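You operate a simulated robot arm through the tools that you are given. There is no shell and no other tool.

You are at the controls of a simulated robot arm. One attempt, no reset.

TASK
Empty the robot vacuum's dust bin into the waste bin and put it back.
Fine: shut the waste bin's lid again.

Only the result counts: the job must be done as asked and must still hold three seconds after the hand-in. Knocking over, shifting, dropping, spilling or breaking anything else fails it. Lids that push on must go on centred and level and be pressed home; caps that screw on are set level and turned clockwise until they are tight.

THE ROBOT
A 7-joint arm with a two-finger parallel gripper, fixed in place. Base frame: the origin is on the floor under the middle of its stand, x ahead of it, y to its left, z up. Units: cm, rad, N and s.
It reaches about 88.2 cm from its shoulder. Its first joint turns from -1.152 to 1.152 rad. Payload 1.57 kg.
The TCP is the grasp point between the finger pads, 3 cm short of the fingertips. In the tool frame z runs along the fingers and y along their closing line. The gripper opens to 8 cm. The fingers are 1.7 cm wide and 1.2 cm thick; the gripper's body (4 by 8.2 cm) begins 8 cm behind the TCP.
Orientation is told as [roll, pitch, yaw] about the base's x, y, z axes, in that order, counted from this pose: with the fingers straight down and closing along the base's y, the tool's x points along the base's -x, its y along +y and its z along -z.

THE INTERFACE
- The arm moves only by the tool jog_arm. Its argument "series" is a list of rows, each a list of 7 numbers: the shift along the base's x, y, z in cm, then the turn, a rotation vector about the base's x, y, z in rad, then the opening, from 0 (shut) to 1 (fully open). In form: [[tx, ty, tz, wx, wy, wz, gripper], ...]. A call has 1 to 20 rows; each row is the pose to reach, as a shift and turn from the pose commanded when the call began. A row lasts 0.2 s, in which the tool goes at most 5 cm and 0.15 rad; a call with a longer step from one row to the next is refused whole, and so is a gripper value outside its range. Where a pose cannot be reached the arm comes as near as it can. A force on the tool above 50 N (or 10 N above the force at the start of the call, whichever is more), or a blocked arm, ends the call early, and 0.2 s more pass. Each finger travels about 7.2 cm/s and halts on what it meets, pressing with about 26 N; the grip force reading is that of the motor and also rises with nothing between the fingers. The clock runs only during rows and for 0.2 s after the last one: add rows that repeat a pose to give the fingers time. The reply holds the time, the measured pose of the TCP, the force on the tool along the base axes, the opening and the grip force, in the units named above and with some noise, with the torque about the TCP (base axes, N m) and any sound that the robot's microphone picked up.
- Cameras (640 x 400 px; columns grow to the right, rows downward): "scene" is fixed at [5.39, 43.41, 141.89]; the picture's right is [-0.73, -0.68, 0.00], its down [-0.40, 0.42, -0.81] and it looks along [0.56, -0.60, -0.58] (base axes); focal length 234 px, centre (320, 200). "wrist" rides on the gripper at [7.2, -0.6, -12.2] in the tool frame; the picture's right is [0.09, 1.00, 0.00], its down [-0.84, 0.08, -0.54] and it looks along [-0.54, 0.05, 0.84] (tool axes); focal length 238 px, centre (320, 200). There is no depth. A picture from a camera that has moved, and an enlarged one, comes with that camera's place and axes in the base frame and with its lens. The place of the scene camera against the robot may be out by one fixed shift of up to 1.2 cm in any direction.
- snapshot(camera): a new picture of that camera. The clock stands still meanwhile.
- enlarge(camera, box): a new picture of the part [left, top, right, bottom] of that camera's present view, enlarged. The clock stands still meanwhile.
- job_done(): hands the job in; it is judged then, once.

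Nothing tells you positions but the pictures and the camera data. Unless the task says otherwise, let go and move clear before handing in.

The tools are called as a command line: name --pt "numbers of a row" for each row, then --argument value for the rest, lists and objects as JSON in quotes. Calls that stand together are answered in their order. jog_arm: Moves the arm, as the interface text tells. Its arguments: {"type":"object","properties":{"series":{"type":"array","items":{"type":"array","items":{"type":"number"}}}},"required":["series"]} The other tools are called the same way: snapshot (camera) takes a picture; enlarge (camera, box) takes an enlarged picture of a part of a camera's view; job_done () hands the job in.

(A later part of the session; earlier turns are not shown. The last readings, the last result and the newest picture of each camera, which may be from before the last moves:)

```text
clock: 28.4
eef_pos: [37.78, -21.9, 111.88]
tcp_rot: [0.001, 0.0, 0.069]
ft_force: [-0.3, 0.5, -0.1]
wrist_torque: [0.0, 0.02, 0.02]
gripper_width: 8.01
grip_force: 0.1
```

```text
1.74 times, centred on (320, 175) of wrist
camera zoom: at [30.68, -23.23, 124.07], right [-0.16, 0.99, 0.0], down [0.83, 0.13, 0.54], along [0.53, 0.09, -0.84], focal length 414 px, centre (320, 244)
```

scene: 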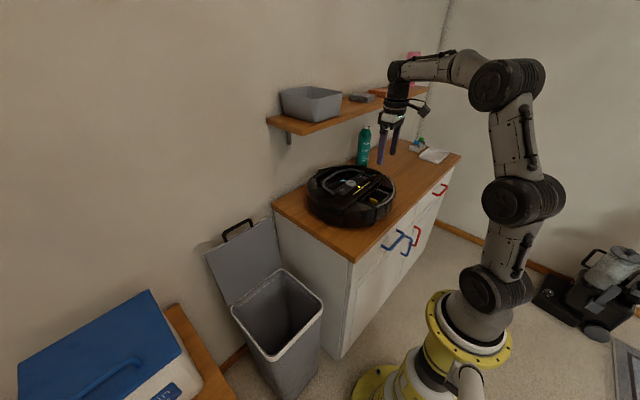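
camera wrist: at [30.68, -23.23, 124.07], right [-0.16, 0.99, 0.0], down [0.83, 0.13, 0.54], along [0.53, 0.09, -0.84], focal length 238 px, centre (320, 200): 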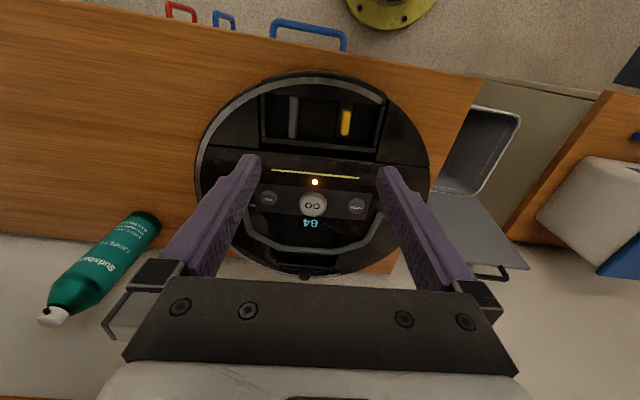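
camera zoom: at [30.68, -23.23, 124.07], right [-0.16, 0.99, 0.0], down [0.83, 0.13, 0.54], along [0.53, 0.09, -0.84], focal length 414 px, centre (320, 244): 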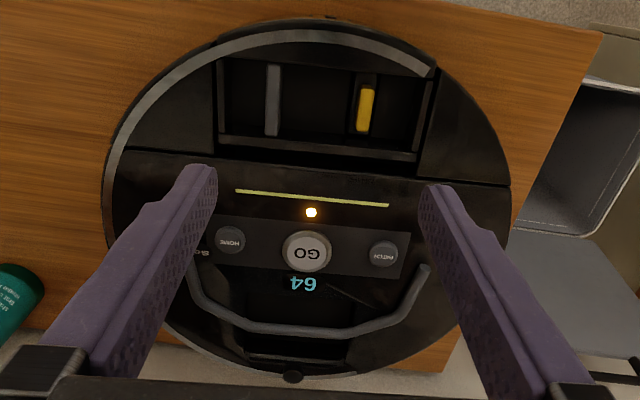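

jog_arm --pt "0.1 -0.05 -3 0 0 0 1" --pt "0.2 -0.08 -6 0 0 0 1" --pt "0.2 -0.08 -9 0 0 0 1" --pt "0.2 -0.08 -11 0 0 0 1" --pt "0.2 -0.08 -12.4 0 0 0 1" --pt "0.2 -0.08 -12.4 0 0 0 1"

snapshot --camera "wrist"

enlarge --camera "wrist" --box '[220, 100, 420, 225]'

enlarge --camera "scene" --box '[340, 150, 420, 210]'

```text
clock: 29.8
eef_pos: [37.99, -22.08, 99.46]
tcp_rot: [0.0, -0.002, 0.07]
ft_force: [-0.6, -0.3, 0.3]
wrist_torque: [-0.03, -0.01, 0.01]
gripper_width: 7.99
grip_force: 0.0
```

```text
taken
camera wrist: at [30.86, -23.34, 111.69], right [-0.16, 0.99, 0.0], down [0.83, 0.14, 0.54], along [0.53, 0.09, -0.84], focal length 238 px, centre (320, 200)
```

wrist: 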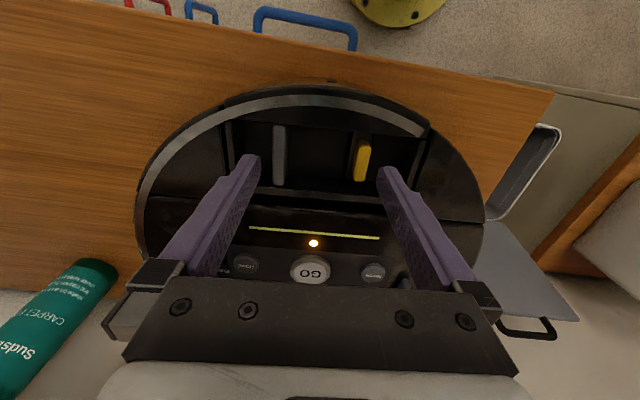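

```text
3.20 times, centred on (320, 162) of wrist
camera zoom: at [30.86, -23.34, 111.69], right [-0.16, 0.99, 0.0], down [0.83, 0.14, 0.54], along [0.53, 0.09, -0.84], focal length 763 px, centre (320, 320)
```

zoom: 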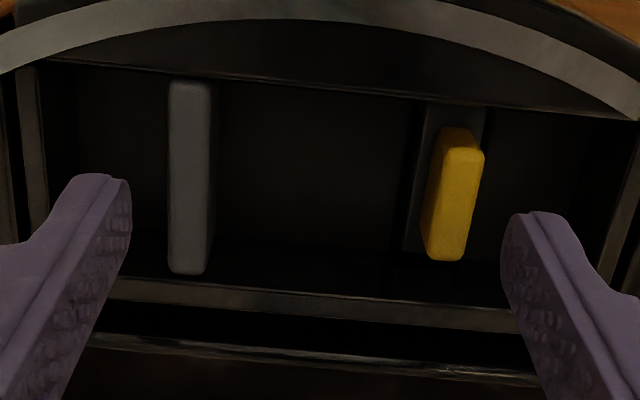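

```text
6.67 times, centred on (380, 180) of scene
camera zoom: at [5.39, 43.41, 141.89], right [-0.73, -0.68, 0.0], down [-0.4, 0.42, -0.81], along [0.56, -0.6, -0.58], focal length 1562 px, centre (-80, 333)
```

zoom: 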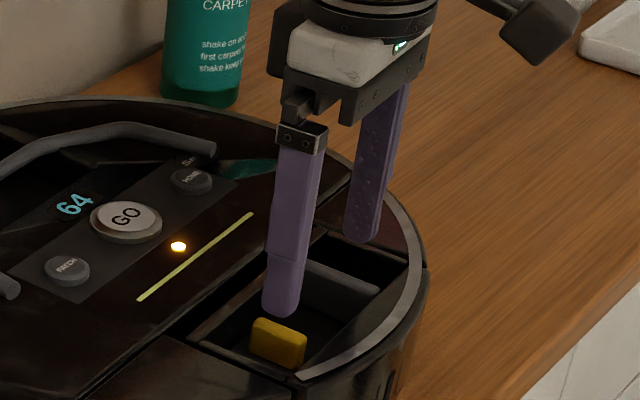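

The fingers clear both tabs by about 0.3 cm on each side. I'll lower into the recess, then squeeze the tabs together.

jog_arm --pt "0 0 -1 0 0 0 1" --pt "0 0 -1.8 0 0 0 1" --pt "0 0 -2.5 0 0 0 1" --pt "0 0 -3.2 0 0 0 1" --pt "0 0 -3.2 0 0 0 1"

enlarge --camera "wrist" --box '[220, 100, 420, 225]'

enlarge --camera "scene" --box '[340, 150, 420, 210]'

```text
clock: 31.0
eef_pos: [38.06, -22.11, 96.37]
tcp_rot: [0.002, -0.001, 0.07]
ft_force: [-0.4, 0.5, 0.4]
wrist_torque: [-0.02, -0.05, 0.0]
gripper_width: 8.03
grip_force: 0.1
```

```text
3.20 times, centred on (320, 162) of wrist
camera zoom: at [30.85, -23.4, 108.54], right [-0.16, 0.99, 0.0], down [0.83, 0.14, 0.54], along [0.53, 0.09, -0.84], focal length 763 px, centre (320, 320)
```

zoom: 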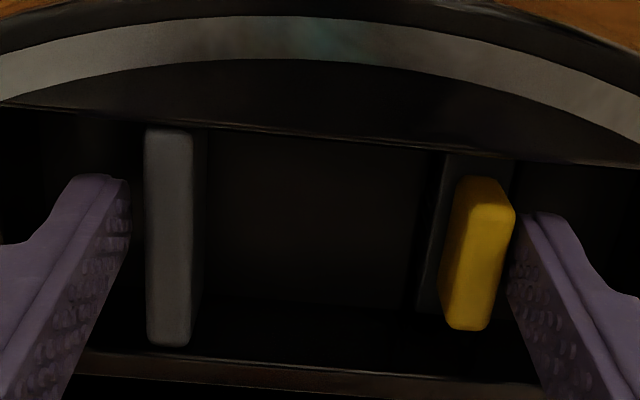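

```text
6.67 times, centred on (380, 180) of scene
camera zoom: at [5.39, 43.41, 141.89], right [-0.73, -0.68, 0.0], down [-0.4, 0.42, -0.81], along [0.56, -0.6, -0.58], focal length 1562 px, centre (-80, 333)
```

zoom: 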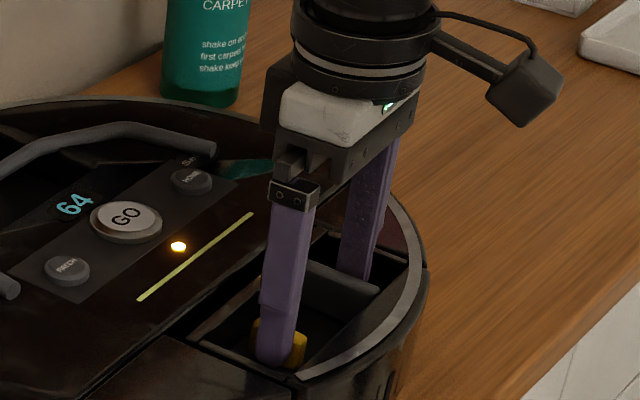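

jog_arm --pt "0 0 0 0 0 0 0.9" --pt "0 0 0 0 0 0 0.8" --pt "0 0 0 0 0 0 0.7" --pt "0 0 0 0 0 0 0.6" --pt "0 0 0 0 0 0 0.5" --pt "0 0 0 0 0 0 0.4"

enlarge --camera "wrist" --box '[220, 100, 420, 225]'

enlarge --camera "scene" --box '[340, 150, 420, 210]'

```text
clock: 32.4
eef_pos: [37.95, -22.05, 96.44]
tcp_rot: [0.002, -0.001, 0.07]
ft_force: [0.4, -0.2, -0.5]
wrist_torque: [0.1, 0.08, 0.0]
gripper_width: 6.96
grip_force: 21.7
heard: snap
```

```text
3.20 times, centred on (320, 162) of wrist
camera zoom: at [30.86, -23.4, 108.55], right [-0.16, 0.99, 0.0], down [0.83, 0.14, 0.54], along [0.53, 0.09, -0.84], focal length 763 px, centre (320, 320)
```

zoom: 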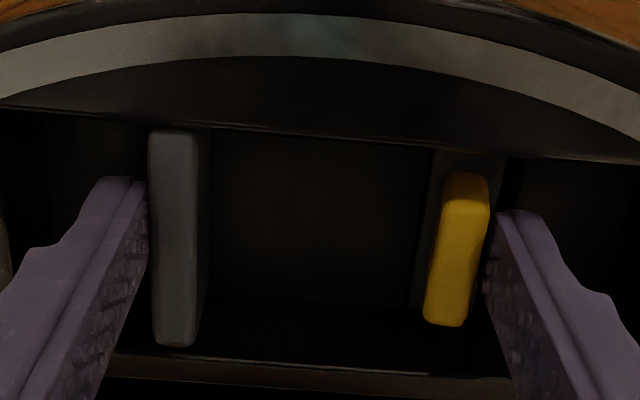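

```text
6.67 times, centred on (380, 180) of scene
camera zoom: at [5.39, 43.4, 141.89], right [-0.73, -0.68, 0.0], down [-0.4, 0.42, -0.81], along [0.56, -0.6, -0.58], focal length 1562 px, centre (-80, 333)
```

zoom: 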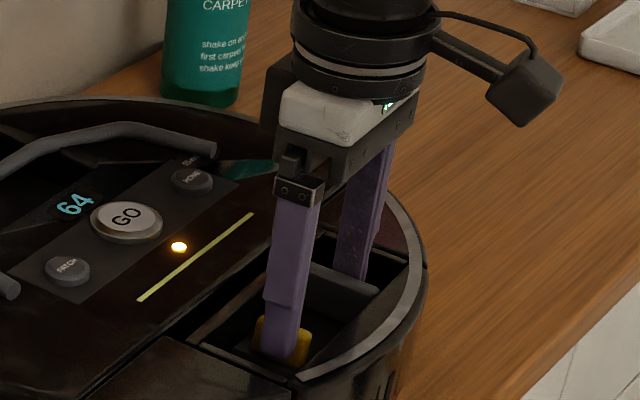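

I heard a snap and the yellow tab moved inward, so the latch has released. I'll lift gently straight up.

jog_arm --pt "0 0 0 0 0 0 0.2" --pt "0 0 0.5 0 0 0 0" --pt "0 0 1.0 0 0 0 0" --pt "0 0 1.5 0 0 0 0" --pt "0 0 2.0 0 0 0 0" --pt "0 0 2.5 0 0 0 0" --pt "0 0 3.0 0 0 0 0" --pt "0 0 3.0 0 0 0 0"

snapshot --camera "wrist"

enlarge --camera "scene" --box '[300, 140, 420, 230]'

```text
clock: 34.2
eef_pos: [38.01, -22.08, 99.24]
tcp_rot: [0.0, -0.001, 0.069]
ft_force: [-0.5, 0.4, -2.1]
wrist_torque: [0.01, 0.0, 0.04]
gripper_width: 6.89
grip_force: 26.0
```

```text
taken
camera wrist: at [30.83, -23.38, 111.52], right [-0.16, 0.99, 0.0], down [0.83, 0.14, 0.54], along [0.54, 0.09, -0.84], focal length 238 px, centre (320, 200)
```

wrist: 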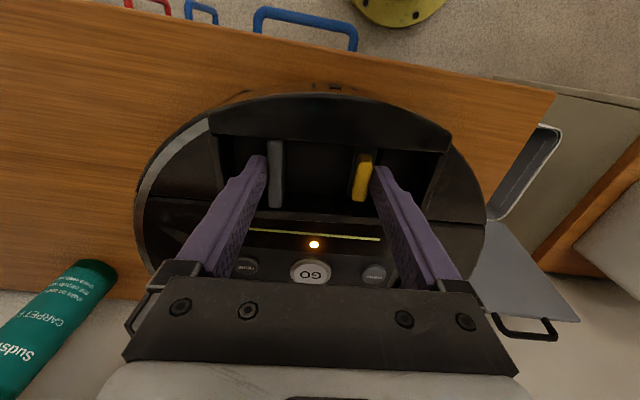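

```text
4.44 times, centred on (360, 185) of scene
camera zoom: at [5.39, 43.4, 141.89], right [-0.73, -0.68, 0.0], down [-0.4, 0.42, -0.81], along [0.56, -0.6, -0.58], focal length 1041 px, centre (142, 267)
```

zoom: 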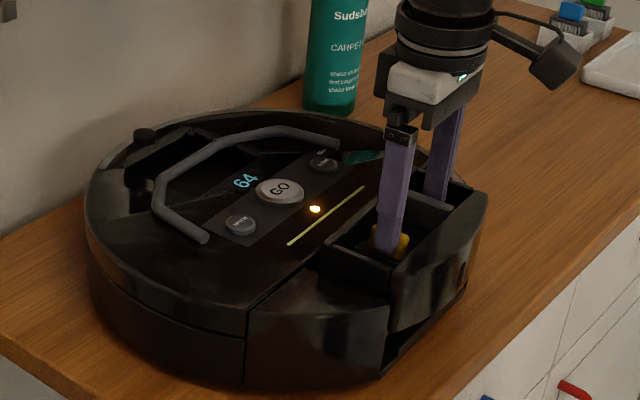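

The dust bin is coming out cleanly with a load of about 2 N. I'll keep lifting and look for its opening.

jog_arm --pt "0 0 1.5 0 0 0 0" --pt "0 0 3 0 0 0 0" --pt "0 0 4.5 0 0 0 0" --pt "0 0 6 0 0 0 0" --pt "0 0 7.5 0 0 0 0" --pt "0 0 9 0 0 0 0" --pt "0 0 10.5 0 0 0 0" --pt "0 0 12 0 0 0 0" --pt "0 0 12 0 0 0 0"

snapshot --camera "wrist"

enlarge --camera "scene" --box '[300, 100, 460, 220]'

```text
clock: 36.2
eef_pos: [37.91, -22.14, 111.31]
tcp_rot: [0.001, -0.001, 0.07]
ft_force: [0.4, -0.8, -2.1]
wrist_torque: [0.0, -0.01, 0.01]
gripper_width: 6.87
grip_force: 25.4
```

```text
taken
camera wrist: at [30.83, -23.4, 123.52], right [-0.16, 0.99, 0.0], down [0.83, 0.14, 0.54], along [0.53, 0.09, -0.84], focal length 238 px, centre (320, 200)
```

wrist: 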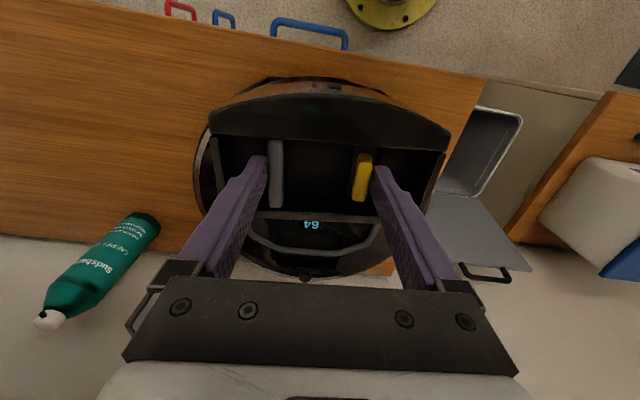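

```text
3.33 times, centred on (380, 160) of scene
camera zoom: at [5.39, 43.4, 141.89], right [-0.73, -0.68, 0.0], down [-0.4, 0.42, -0.81], along [0.56, -0.6, -0.58], focal length 781 px, centre (120, 333)
```

zoom: 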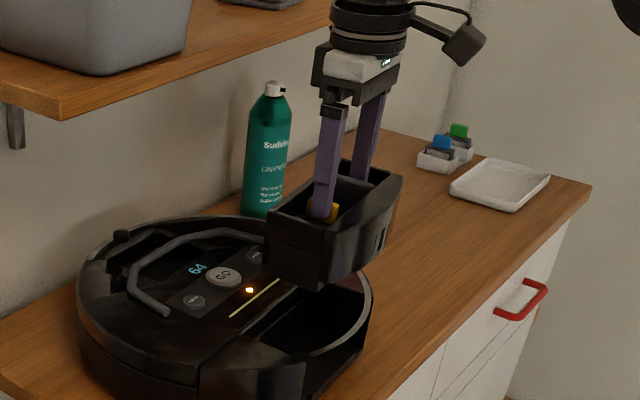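

enlarge --camera "wrist" --box '[200, 75, 460, 235]'

enlarge --camera "wrist" --box '[260, 130, 380, 220]'

enlarge --camera "scene" --box '[360, 140, 405, 175]'

```text
2.46 times, centred on (330, 155) of wrist
camera zoom: at [30.83, -23.4, 123.52], right [-0.16, 0.99, 0.0], down [0.83, 0.14, 0.54], along [0.53, 0.09, -0.84], focal length 587 px, centre (295, 311)
```

zoom: 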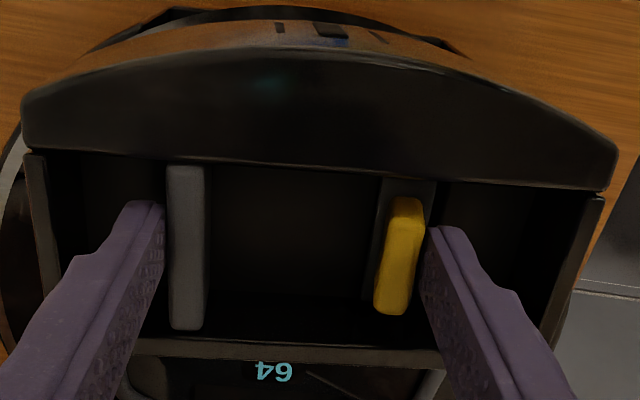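

```text
4.44 times, centred on (320, 175) of wrist
camera zoom: at [30.83, -23.4, 123.52], right [-0.16, 0.99, 0.0], down [0.83, 0.14, 0.54], along [0.53, 0.09, -0.84], focal length 1059 px, centre (320, 311)
```

zoom: 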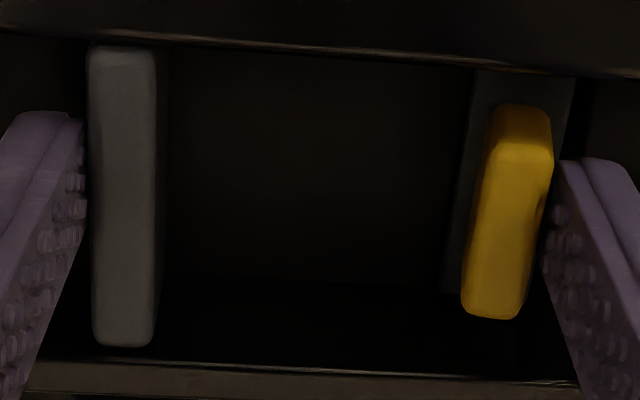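

```text
11.43 times, centred on (382, 158) of scene
camera zoom: at [5.39, 43.4, 141.89], right [-0.73, -0.68, 0.0], down [-0.4, 0.42, -0.81], along [0.56, -0.6, -0.58], focal length 2677 px, centre (-394, 686)
```

zoom: 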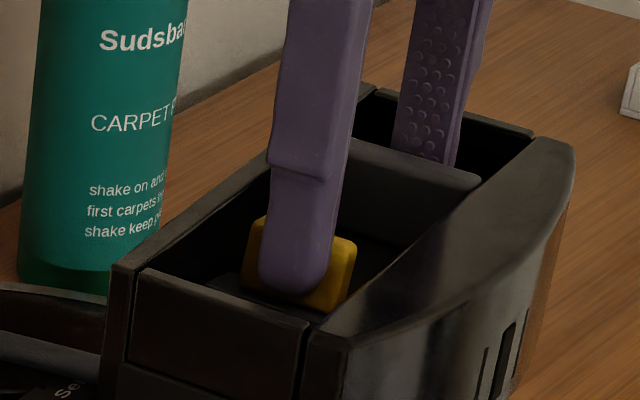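

The bin's top well only holds the handle tabs, so the dust cavity must open on another face. I'll carry it level over the open waste bin before turning it.

jog_arm --pt "0.2 1 0.5 0 0 0 0" --pt "0.5 3 1 0 0 0 0" --pt "1 5.5 1 0 0 0 0" --pt "1.5 8 1 0 0 0 0" --pt "2 10.5 1 0 0 0 0" --pt "2.7 13 1 0 0 0 0" --pt "3.4 15.5 1 0 0 0 0" --pt "4.1 18 1 0 0 0 0" --pt "4.8 20.5 1 0 0 0 0" --pt "5.5 23 1 0 0 0 0" --pt "6.2 25.5 1 0 0 0 0" --pt "6.9 28 1 0 0 0 0" --pt "7.6 30.5 1 0 0 0 0" --pt "8.3 33 1 0 0 0 0" --pt "9 35.5 1 0 0 0 0" --pt "9.7 38 1 0 0 0 0" --pt "10.3 40 1 0 0 0 0" --pt "10.8 41 1 0 0 0 0" --pt "10.8 41 1 0 0 0 0"

snapshot --camera "scene"

snapshot --camera "wrist"

```text
clock: 40.2
eef_pos: [48.83, 18.89, 112.46]
tcp_rot: [0.001, 0.0, 0.071]
ft_force: [0.4, -0.2, -2.7]
wrist_torque: [-0.01, -0.04, 0.04]
gripper_width: 6.79
grip_force: 26.1
```

```text
taken
```

scene: 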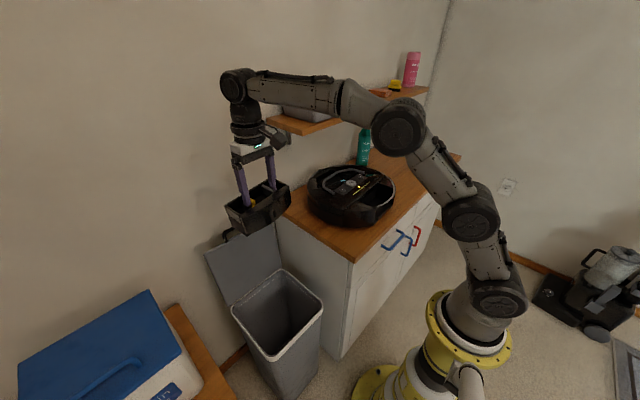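

```text
taken
camera wrist: at [41.68, 17.63, 124.5], right [-0.16, 0.99, 0.0], down [0.83, 0.14, 0.54], along [0.53, 0.09, -0.84], focal length 238 px, centre (320, 200)
```

wrist: 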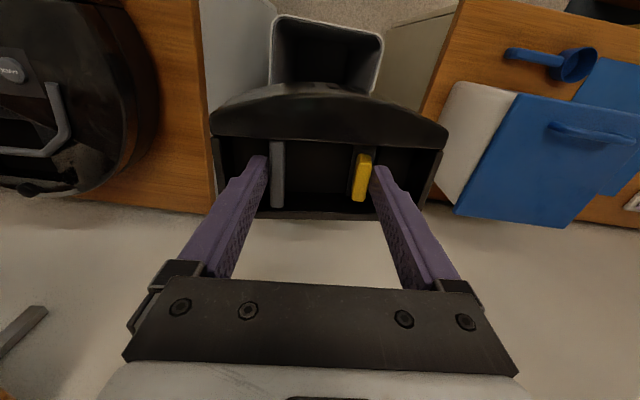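

jog_arm --pt "0 0 0 0 0 0.08 0" --pt "0 0 0 0 0 0.18 0" --pt "0 0 0 0 0 0.28 0" --pt "0 0 0 0 0 0.38 0" --pt "0 0 0 0 0 0.48 0" --pt "0 0 0 0 0 0.58 0" --pt "0 0 0 0 0 0.68 0" --pt "0 0 0 0 0 0.78 0" --pt "0 0 0 0 0 0.88 0" --pt "0 0 0 0 0 0.98 0" --pt "0 0 0 0 0 1.08 0" --pt "0 0 0 0 0 1.18 0" --pt "0 0 0 0 0 1.28 0" --pt "0 0 0 0 0 1.38 0" --pt "0 0 0 0 0 1.46 0" --pt "0 0 0 0 0 1.5 0" --pt "0 0 0 0 0 1.5 0"

snapshot --camera "scene"

enlarge --camera "scene" --box '[205, 130, 305, 250]'

```text
clock: 43.8
eef_pos: [48.76, 18.93, 112.37]
tcp_rot: [0.001, 0.0, 1.569]
ft_force: [-0.1, -0.3, -3.3]
wrist_torque: [-0.01, 0.0, -0.01]
gripper_width: 6.72
grip_force: 26.0
```

```text
taken
```

scene: 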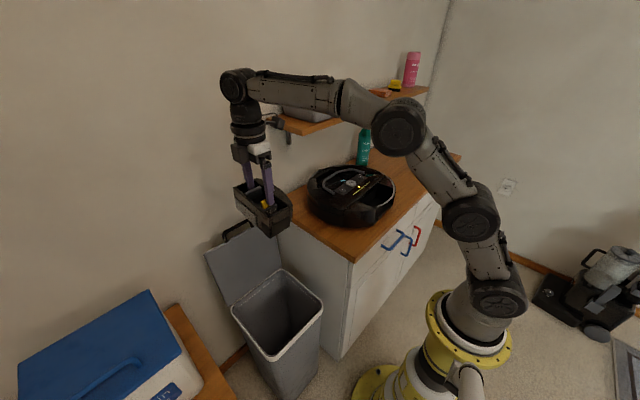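

```text
3.33 times, centred on (255, 190) of scene
camera zoom: at [5.39, 43.41, 141.89], right [-0.73, -0.68, 0.0], down [-0.4, 0.42, -0.81], along [0.56, -0.6, -0.58], focal length 781 px, centre (537, 233)
```

zoom: 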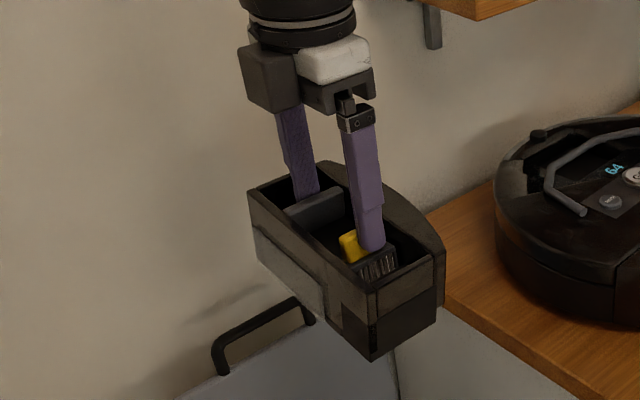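

enlarge --camera "scene" --box '[232, 170, 302, 245]'

snapshot --camera "wrist"

```text
5.33 times, centred on (267, 208) of scene
camera zoom: at [5.39, 43.41, 141.89], right [-0.73, -0.68, 0.0], down [-0.4, 0.42, -0.81], along [0.56, -0.6, -0.58], focal length 1249 px, centre (603, 160)
```

zoom: 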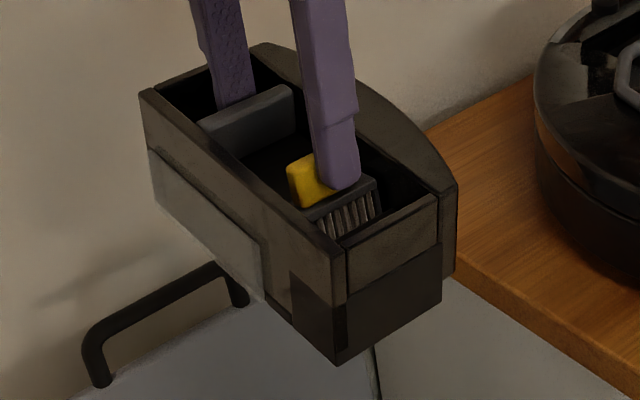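

```text
taken
camera wrist: at [49.45, 11.61, 124.51], right [-1.0, -0.09, 0.0], down [-0.08, 0.84, 0.54], along [-0.05, 0.54, -0.84], focal length 238 px, centre (320, 200)
```

wrist: 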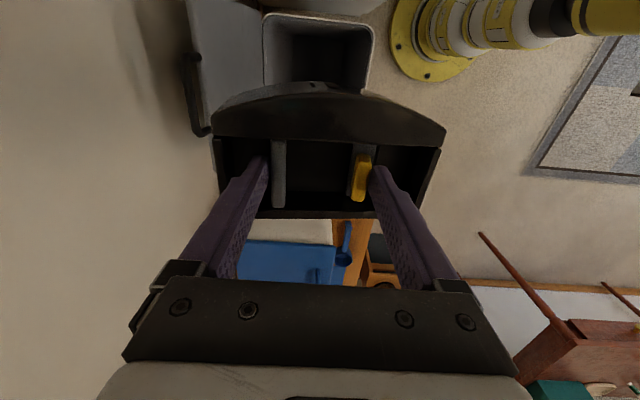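

enlarge --camera "scene" --box '[245, 182, 285, 216]'

enlarge --camera "scene" --box '[244, 192, 284, 240]'

enlarge --camera "wrist" --box '[200, 120, 450, 230]'

```text
11.76 times, centred on (265, 199) of scene
camera zoom: at [5.39, 43.41, 141.89], right [-0.73, -0.68, 0.0], down [-0.4, 0.42, -0.81], along [0.56, -0.6, -0.58], focal length 2756 px, centre (967, 212)
```

zoom: 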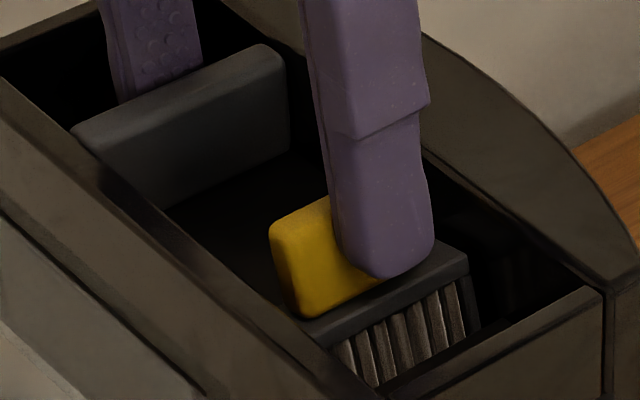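

```text
8.33 times, centred on (264, 216) of scene
camera zoom: at [5.39, 43.41, 141.89], right [-0.73, -0.68, 0.0], down [-0.4, 0.42, -0.81], along [0.56, -0.6, -0.58], focal length 1952 px, centre (787, 67)
```

zoom: 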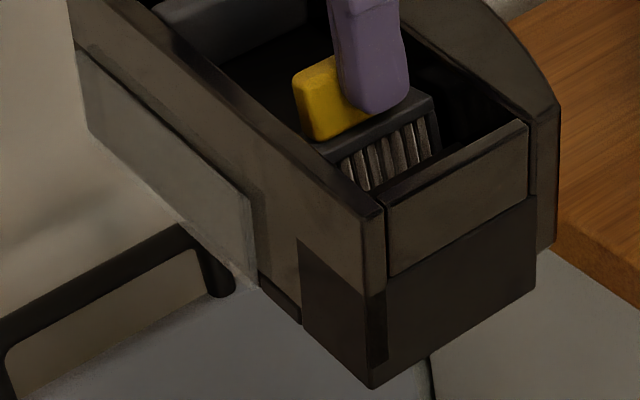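

```text
2.56 times, centred on (325, 175) of wrist
camera zoom: at [49.45, 11.61, 124.51], right [-1.0, -0.09, 0.0], down [-0.08, 0.84, 0.54], along [-0.05, 0.54, -0.84], focal length 610 px, centre (307, 264)
```

zoom: 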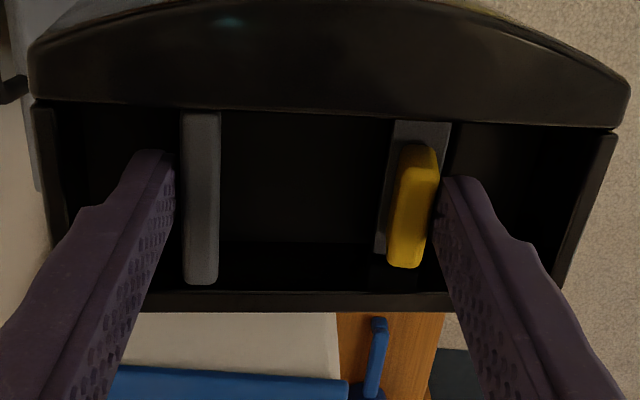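

The bin's inner face now faces the scene camera and carries a lighter panel, so the dust port is probably there. I'll turn it another 90° so that face points at the robot, which lets me tip it forward with the hand behind it.

jog_arm --pt "0 0 0 0 0 0.1 0" --pt "0 0 0 0 0 0.2 0" --pt "0 0 0 0 0 0.3 0" --pt "0 0 0 0 0 0.4 0" --pt "0 0 0 0 0 0.5 0" --pt "0 0 0 0 0 0.6 0" --pt "0 0 0 0 0 0.7 0" --pt "0 0 0 0 0 0.8 0" --pt "0 0 0 0 0 0.9 0" --pt "0 0 0 0 0 1.0 0" --pt "0 0 0 0 0 1.1 0" --pt "0 0 0 0 0 1.2 0" --pt "0 0 0 0 0 1.3 0" --pt "0 0 0 0 0 1.4 0" --pt "0 0 0 0 0 1.5 0" --pt "0 0 0 0 0 1.57 0" --pt "0 0 0 0 0 1.57 0"

snapshot --camera "scene"

enlarge --camera "scene" --box '[220, 160, 310, 240]'

```text
clock: 47.4
eef_pos: [48.77, 18.81, 112.44]
tcp_rot: [0.002, 0.0, 3.141]
ft_force: [0.0, 0.2, -3.3]
wrist_torque: [0.0, -0.03, 0.06]
gripper_width: 6.54
grip_force: 25.8
```

```text
taken
```

scene: 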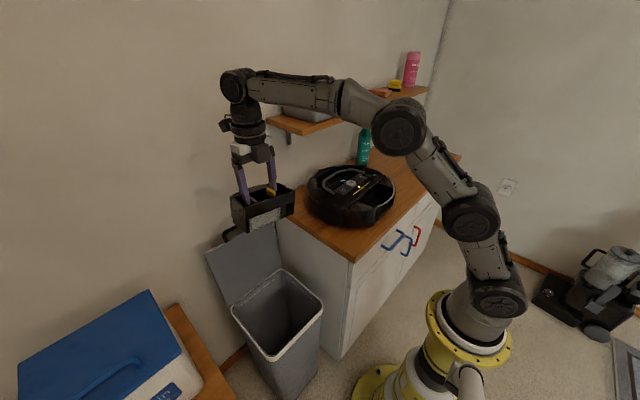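

```text
5.00 times, centred on (265, 200) of scene
camera zoom: at [5.39, 43.41, 141.89], right [-0.73, -0.68, 0.0], down [-0.4, 0.42, -0.81], along [0.56, -0.6, -0.58], focal length 1171 px, centre (595, 200)
```

zoom: 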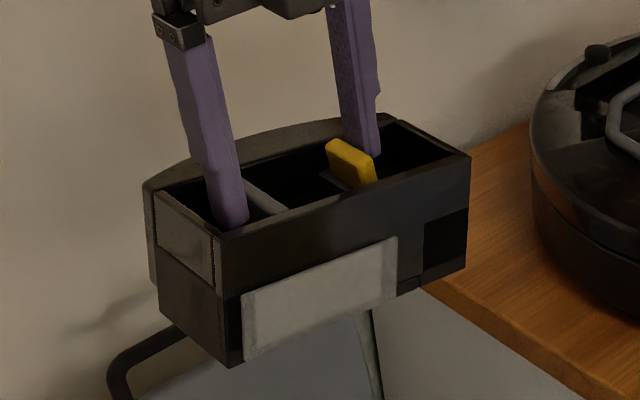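

snapshot --camera "wrist"

enlarge --camera "wrist" --box '[230, 120, 410, 230]'

enlarge --camera "scene" --box '[240, 175, 300, 235]'

```text
taken
camera wrist: at [55.96, 19.43, 124.51], right [0.09, -1.0, 0.0], down [-0.84, -0.08, 0.54], along [-0.54, -0.05, -0.84], focal length 238 px, centre (320, 200)
```

wrist: 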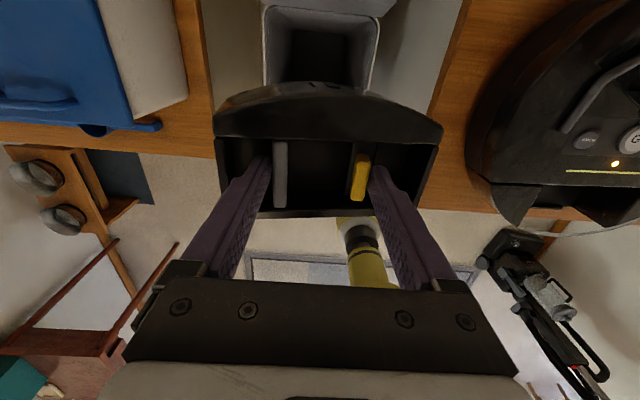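

```text
3.56 times, centred on (320, 175) of wrist
camera zoom: at [55.96, 19.43, 124.51], right [0.09, -1.0, 0.0], down [-0.84, -0.08, 0.54], along [-0.54, -0.05, -0.84], focal length 848 px, centre (320, 289)
```

zoom: 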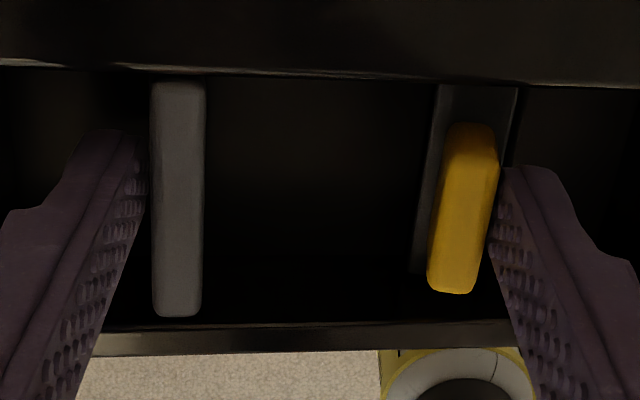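

```text
6.67 times, centred on (270, 205) of scene
camera zoom: at [5.39, 43.41, 141.89], right [-0.73, -0.68, 0.0], down [-0.4, 0.42, -0.81], along [0.56, -0.6, -0.58], focal length 1562 px, centre (653, 167)
```

zoom: 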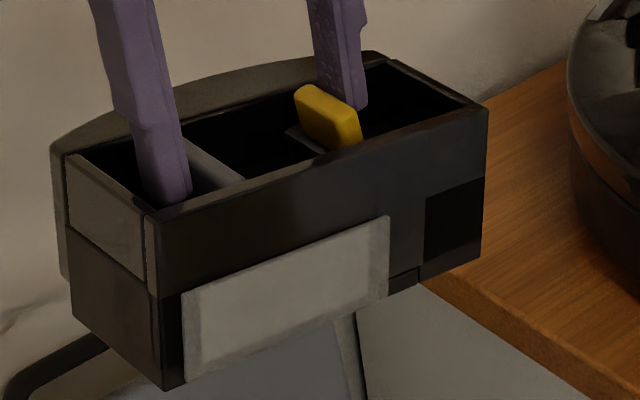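

The dust port looks like the dark square on the inner face, beside a filter panel. I'll lower the dust bin closer to the waste bin's mouth, still level.

jog_arm --pt "-0.2 0 -2 0 0 0 0" --pt "-0.5 0 -4.5 0 0 0 0" --pt "-0.8 0 -7 0 0 0 0" --pt "-1 0 -9.5 0 0 0 0" --pt "-1.3 0 -12 0 0 0 0" --pt "-1.6 0 -14.5 0 0 0 0" --pt "-1.8 0 -17 0 0 0 0" --pt "-2 0 -19 0 0 0 0" --pt "-2 0 -20 0 0 0 0" --pt "-2 0 -20 0 0 0 0"

snapshot --camera "scene"

```text
clock: 49.6
eef_pos: [46.76, 18.84, 92.33]
tcp_rot: [0.002, 0.001, 3.142]
ft_force: [-0.1, 0.7, -2.5]
wrist_torque: [0.03, 0.0, 0.01]
gripper_width: 6.45
grip_force: 26.5
```

```text
taken
```

scene: 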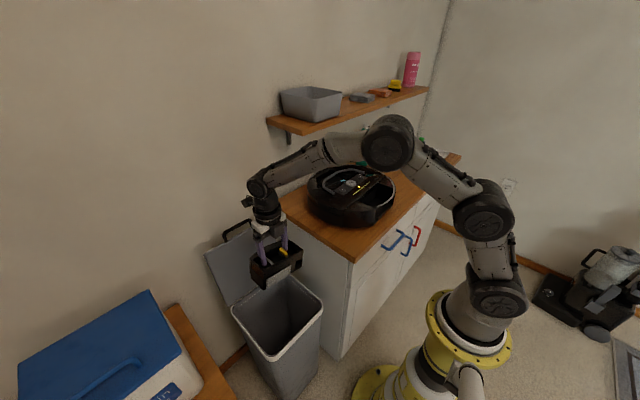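

jog_arm --pt "0 0 -1 0 -0.1 0 0" --pt "0 0 -2 0 -0.2 0 0" --pt "-0.1 0 -3 0 -0.3 0 0" --pt "-0.2 0 -4 0 -0.4 0 0" --pt "-0.3 0 -5 0 -0.5 0 0" --pt "-0.4 0 -6 0 -0.6 0 0" --pt "-0.5 0 -7 0 -0.7 0 0" --pt "-0.6 0 -8 0 -0.8 0 0" --pt "-0.6 0 -8 0 -0.8 0 0"

snapshot --camera "scene"

enlarge --camera "scene" --box '[210, 210, 340, 320]'

```text
clock: 51.6
eef_pos: [46.18, 19.02, 84.33]
tcp_rot: [-0.002, 0.801, 3.14]
ft_force: [-0.1, 0.3, -2.4]
wrist_torque: [0.0, 0.11, -0.02]
gripper_width: 6.34
grip_force: 25.8
```

```text
taken
```

scene: 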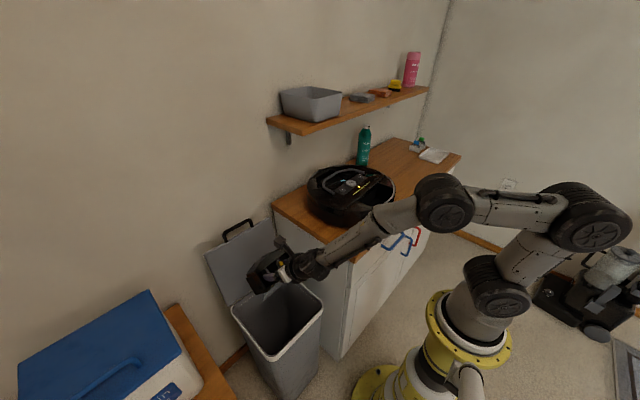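

```text
3.64 times, centred on (275, 265) of scene
camera zoom: at [5.39, 43.41, 141.89], right [-0.73, -0.68, 0.0], down [-0.4, 0.42, -0.81], along [0.56, -0.6, -0.58], focal length 852 px, centre (484, -36)
```

zoom: 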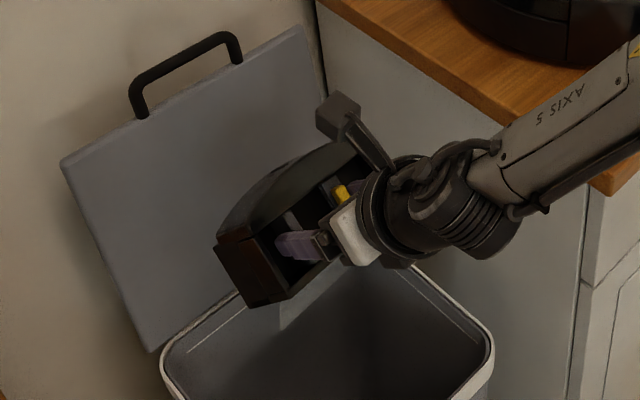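

jog_arm --pt "-0.2 0 -1 0 -0.1 0 0" --pt "-0.5 0 -2 0 -0.2 0 0" --pt "-0.8 0 -3 0 -0.3 0 0" --pt "-1.1 0 -4 0 -0.4 0 0" --pt "-1.4 0 -5 0 -0.5 0 0" --pt "-1.7 0 -6 0 -0.6 0 0" --pt "-2.0 0 -7 0 -0.7 0 0" --pt "-2.2 0 -8 0 -0.8 0 0" --pt "-2.2 0 -8 0 -0.8 0 0"

snapshot --camera "scene"

enlarge --camera "scene" --box '[210, 230, 340, 340]'

snapshot --camera "wrist"

```text
clock: 53.6
eef_pos: [44.1, 18.92, 76.29]
tcp_rot: [-3.075, 1.54, 0.066]
ft_force: [-0.9, 0.2, -2.8]
wrist_torque: [-0.03, 0.18, -0.03]
gripper_width: 6.04
grip_force: 25.6
```

```text
taken
```

scene: 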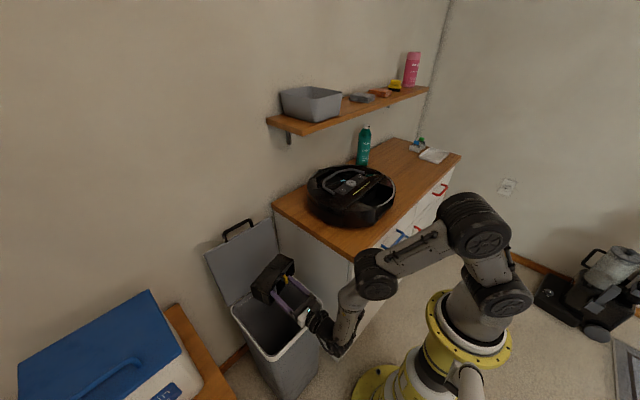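

```text
3.64 times, centred on (275, 285) of scene
camera zoom: at [5.39, 43.41, 141.89], right [-0.73, -0.68, 0.0], down [-0.4, 0.42, -0.81], along [0.56, -0.6, -0.58], focal length 852 px, centre (484, -109)
```

zoom: 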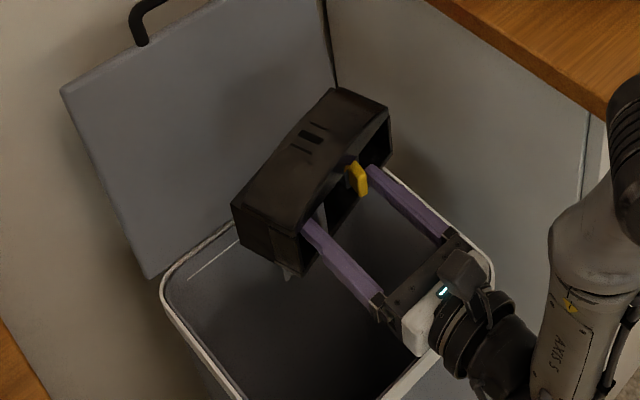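

```text
taken
camera wrist: at [31.57, 19.47, 83.13], right [0.0, -1.0, 0.09], down [-0.52, -0.08, -0.85], along [0.86, -0.05, -0.51], focal length 238 px, centre (320, 200)
```

wrist: 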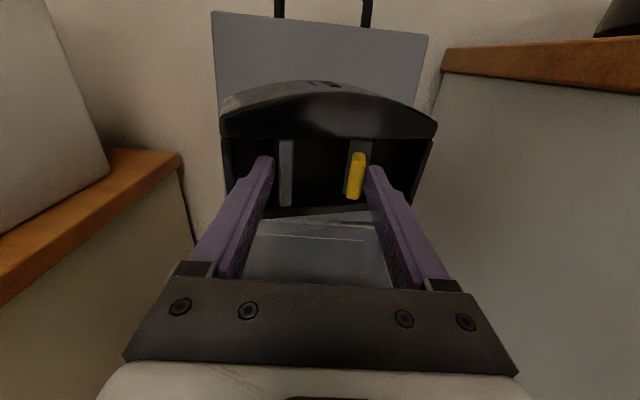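

enlarge --camera "wrist" --box '[210, 70, 450, 250]'

enlarge --camera "wrist" --box '[255, 130, 395, 220]'

```text
2.22 times, centred on (330, 160) of wrist
camera zoom: at [31.57, 19.47, 83.13], right [0.0, -1.0, 0.09], down [-0.52, -0.08, -0.85], along [0.86, -0.05, -0.51], focal length 530 px, centre (298, 289)
```

zoom: 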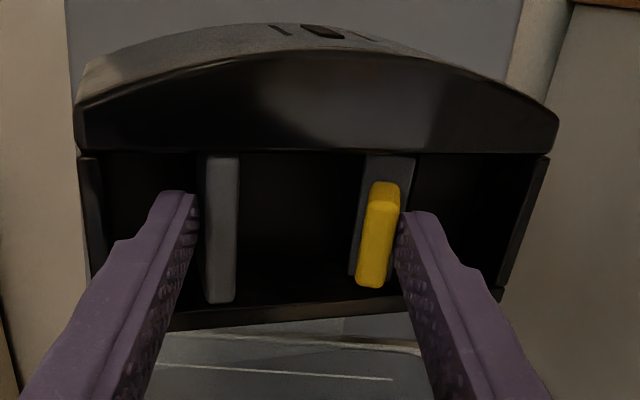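

```text
4.44 times, centred on (325, 175) of wrist
camera zoom: at [31.57, 19.47, 83.13], right [0.0, -1.0, 0.09], down [-0.52, -0.08, -0.85], along [0.86, -0.05, -0.51], focal length 1059 px, centre (298, 311)
```

zoom: 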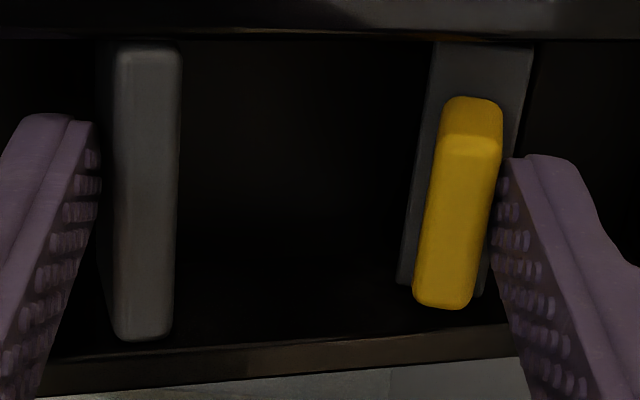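

enlarge --camera "scene" --box '[235, 245, 335, 345]'

enlarge --camera "wrist" --box '[240, 200, 400, 290]'

```text
4.00 times, centred on (285, 295) of scene
camera zoom: at [5.39, 43.41, 141.89], right [-0.73, -0.68, 0.0], down [-0.4, 0.42, -0.81], along [0.56, -0.6, -0.58], focal length 937 px, centre (460, -180)
```

zoom: 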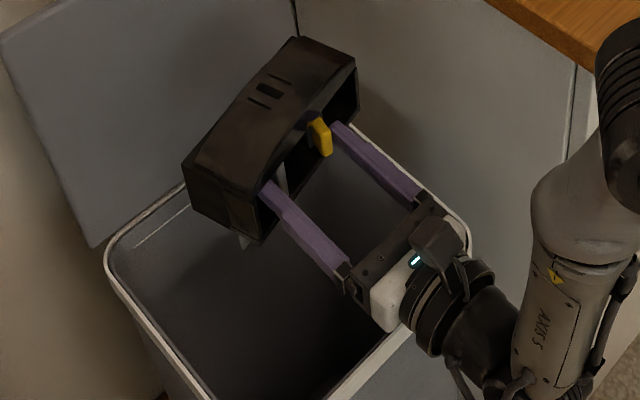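

```text
4.00 times, centred on (320, 245) of wrist
camera zoom: at [31.57, 19.47, 83.13], right [0.0, -1.0, 0.09], down [-0.52, -0.08, -0.85], along [0.86, -0.05, -0.51], focal length 953 px, centre (320, 20)
```

zoom: 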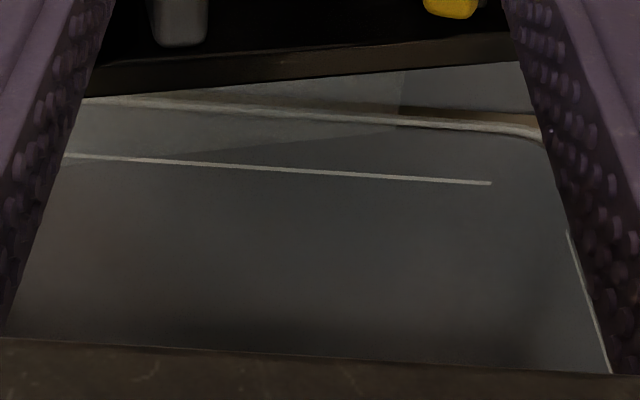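

The light panel is a flap, and it has swung open and hangs down with the inner face pointing into the waste bin. I'll rock the dust bin a little so everything falls out.

jog_arm --pt "0 0 0.5 0 -0.13 0 0" --pt "0 0 1 0 -0.26 0 0" --pt "0 0 1.5 0 -0.36 0 0" --pt "0 0 1.5 0 -0.36 0 0" --pt "0 0 1 0 -0.22 0 0" --pt "0 0 0.5 0 -0.08 0 0" --pt "0 0 0.5 0 0.06 0 0" --pt "0 0 1 0 0.2 0 0" --pt "0 0 1.5 0 0.33 0 0" --pt "0 0 1.5 0 0.33 0 0" --pt "0 0 1 0 0.2 0 0" --pt "0 0 0.5 0 0.07 0 0" --pt "0 0 0 0 0 0 0"

jog_arm --pt "0 0 0.5 0.13 0 0 0" --pt "0 0 1 0.26 0 0 0" --pt "0 0 1.5 0.38 0 0 0" --pt "0 0 1.5 0.38 0 0 0" --pt "0 0 1 0.25 0 0 0" --pt "0 0 0.5 0.12 0 0 0" --pt "0 0 0.5 -0.02 0 0 0" --pt "0 0 1 -0.15 0 0 0" --pt "0 0 1.5 -0.28 0 0 0" --pt "0 0 1.5 -0.38 0 0 0" --pt "0 0 1.5 -0.38 0 0 0" --pt "0 0 1 -0.25 0 0 0" --pt "0 0 0.5 -0.12 0 0 0" --pt "0 0 0 0 0 0 0"

snapshot --camera "wrist"

enlarge --camera "scene" --box '[235, 245, 335, 345]'

```text
clock: 56.4
eef_pos: [44.04, 18.99, 76.39]
tcp_rot: [-3.095, 1.541, 0.044]
ft_force: [0.2, 0.1, -2.2]
wrist_torque: [0.09, 0.16, 0.01]
gripper_width: 0.95
grip_force: 26.2
```

```text
clock: 59.4
eef_pos: [44.06, 18.96, 76.47]
tcp_rot: [-3.017, 1.542, 0.125]
ft_force: [-0.3, 0.4, -2.9]
wrist_torque: [0.13, 0.17, -0.01]
gripper_width: 0.98
grip_force: 25.7
```

```text
taken
camera wrist: at [31.58, 19.48, 83.15], right [0.0, -1.0, 0.09], down [-0.52, -0.07, -0.85], along [0.86, -0.05, -0.52], focal length 238 px, centre (320, 200)
```

wrist: 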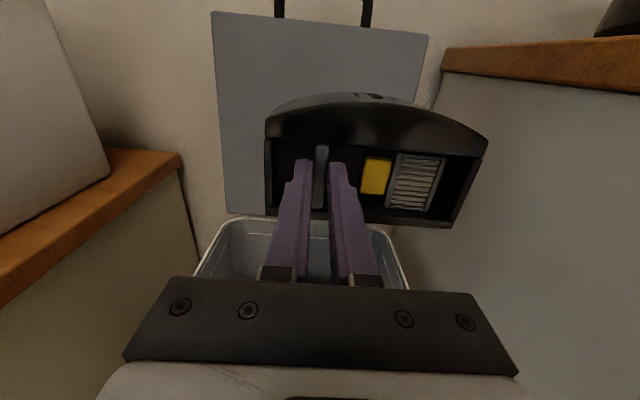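

```text
4.00 times, centred on (285, 295) of scene
camera zoom: at [5.39, 43.41, 141.89], right [-0.73, -0.68, 0.0], down [-0.4, 0.42, -0.81], along [0.56, -0.6, -0.58], focal length 937 px, centre (460, -180)
```

zoom: 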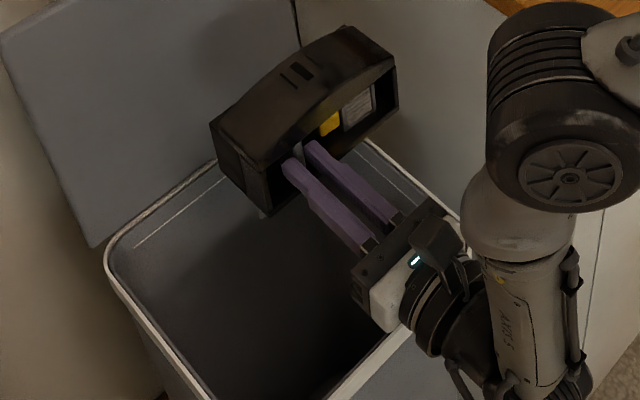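

The yellow lever gave way while I rocked the bin, and the gripper now holds only the grey fin, still firmly at 26 N. I'll look closely before moving.

enlarge --camera "wrist" --box '[255, 85, 495, 235]'

enlarge --camera "wrist" --box '[290, 130, 450, 230]'

enlarge --camera "scene" --box '[260, 245, 310, 305]'

```text
2.67 times, centred on (375, 160) of wrist
camera zoom: at [31.58, 19.48, 83.15], right [0.0, -1.0, 0.09], down [-0.52, -0.07, -0.85], along [0.86, -0.05, -0.52], focal length 636 px, centre (173, 307)
```

zoom: 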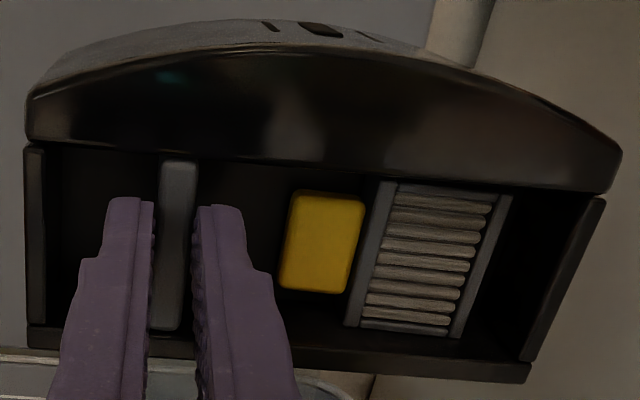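

```text
4.00 times, centred on (370, 180) of wrist
camera zoom: at [31.58, 19.48, 83.15], right [0.0, -1.0, 0.09], down [-0.52, -0.07, -0.85], along [0.86, -0.05, -0.52], focal length 953 px, centre (120, 280)
```

zoom: 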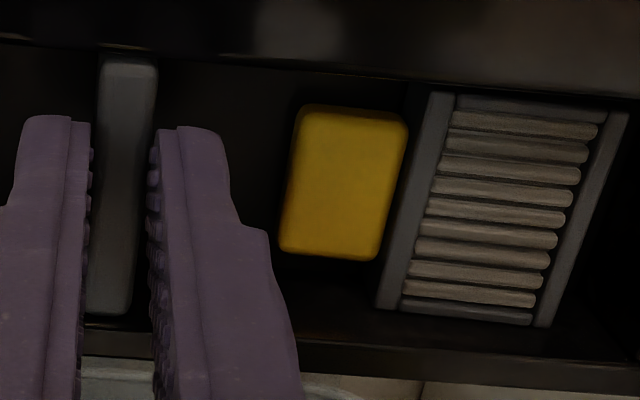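

```text
6.67 times, centred on (285, 275) of scene
camera zoom: at [5.39, 43.41, 141.89], right [-0.73, -0.68, 0.0], down [-0.4, 0.42, -0.81], along [0.56, -0.6, -0.58], focal length 1562 px, centre (553, -300)
```

zoom: 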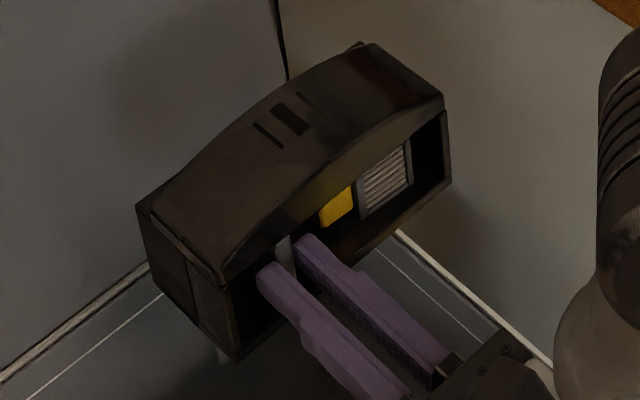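

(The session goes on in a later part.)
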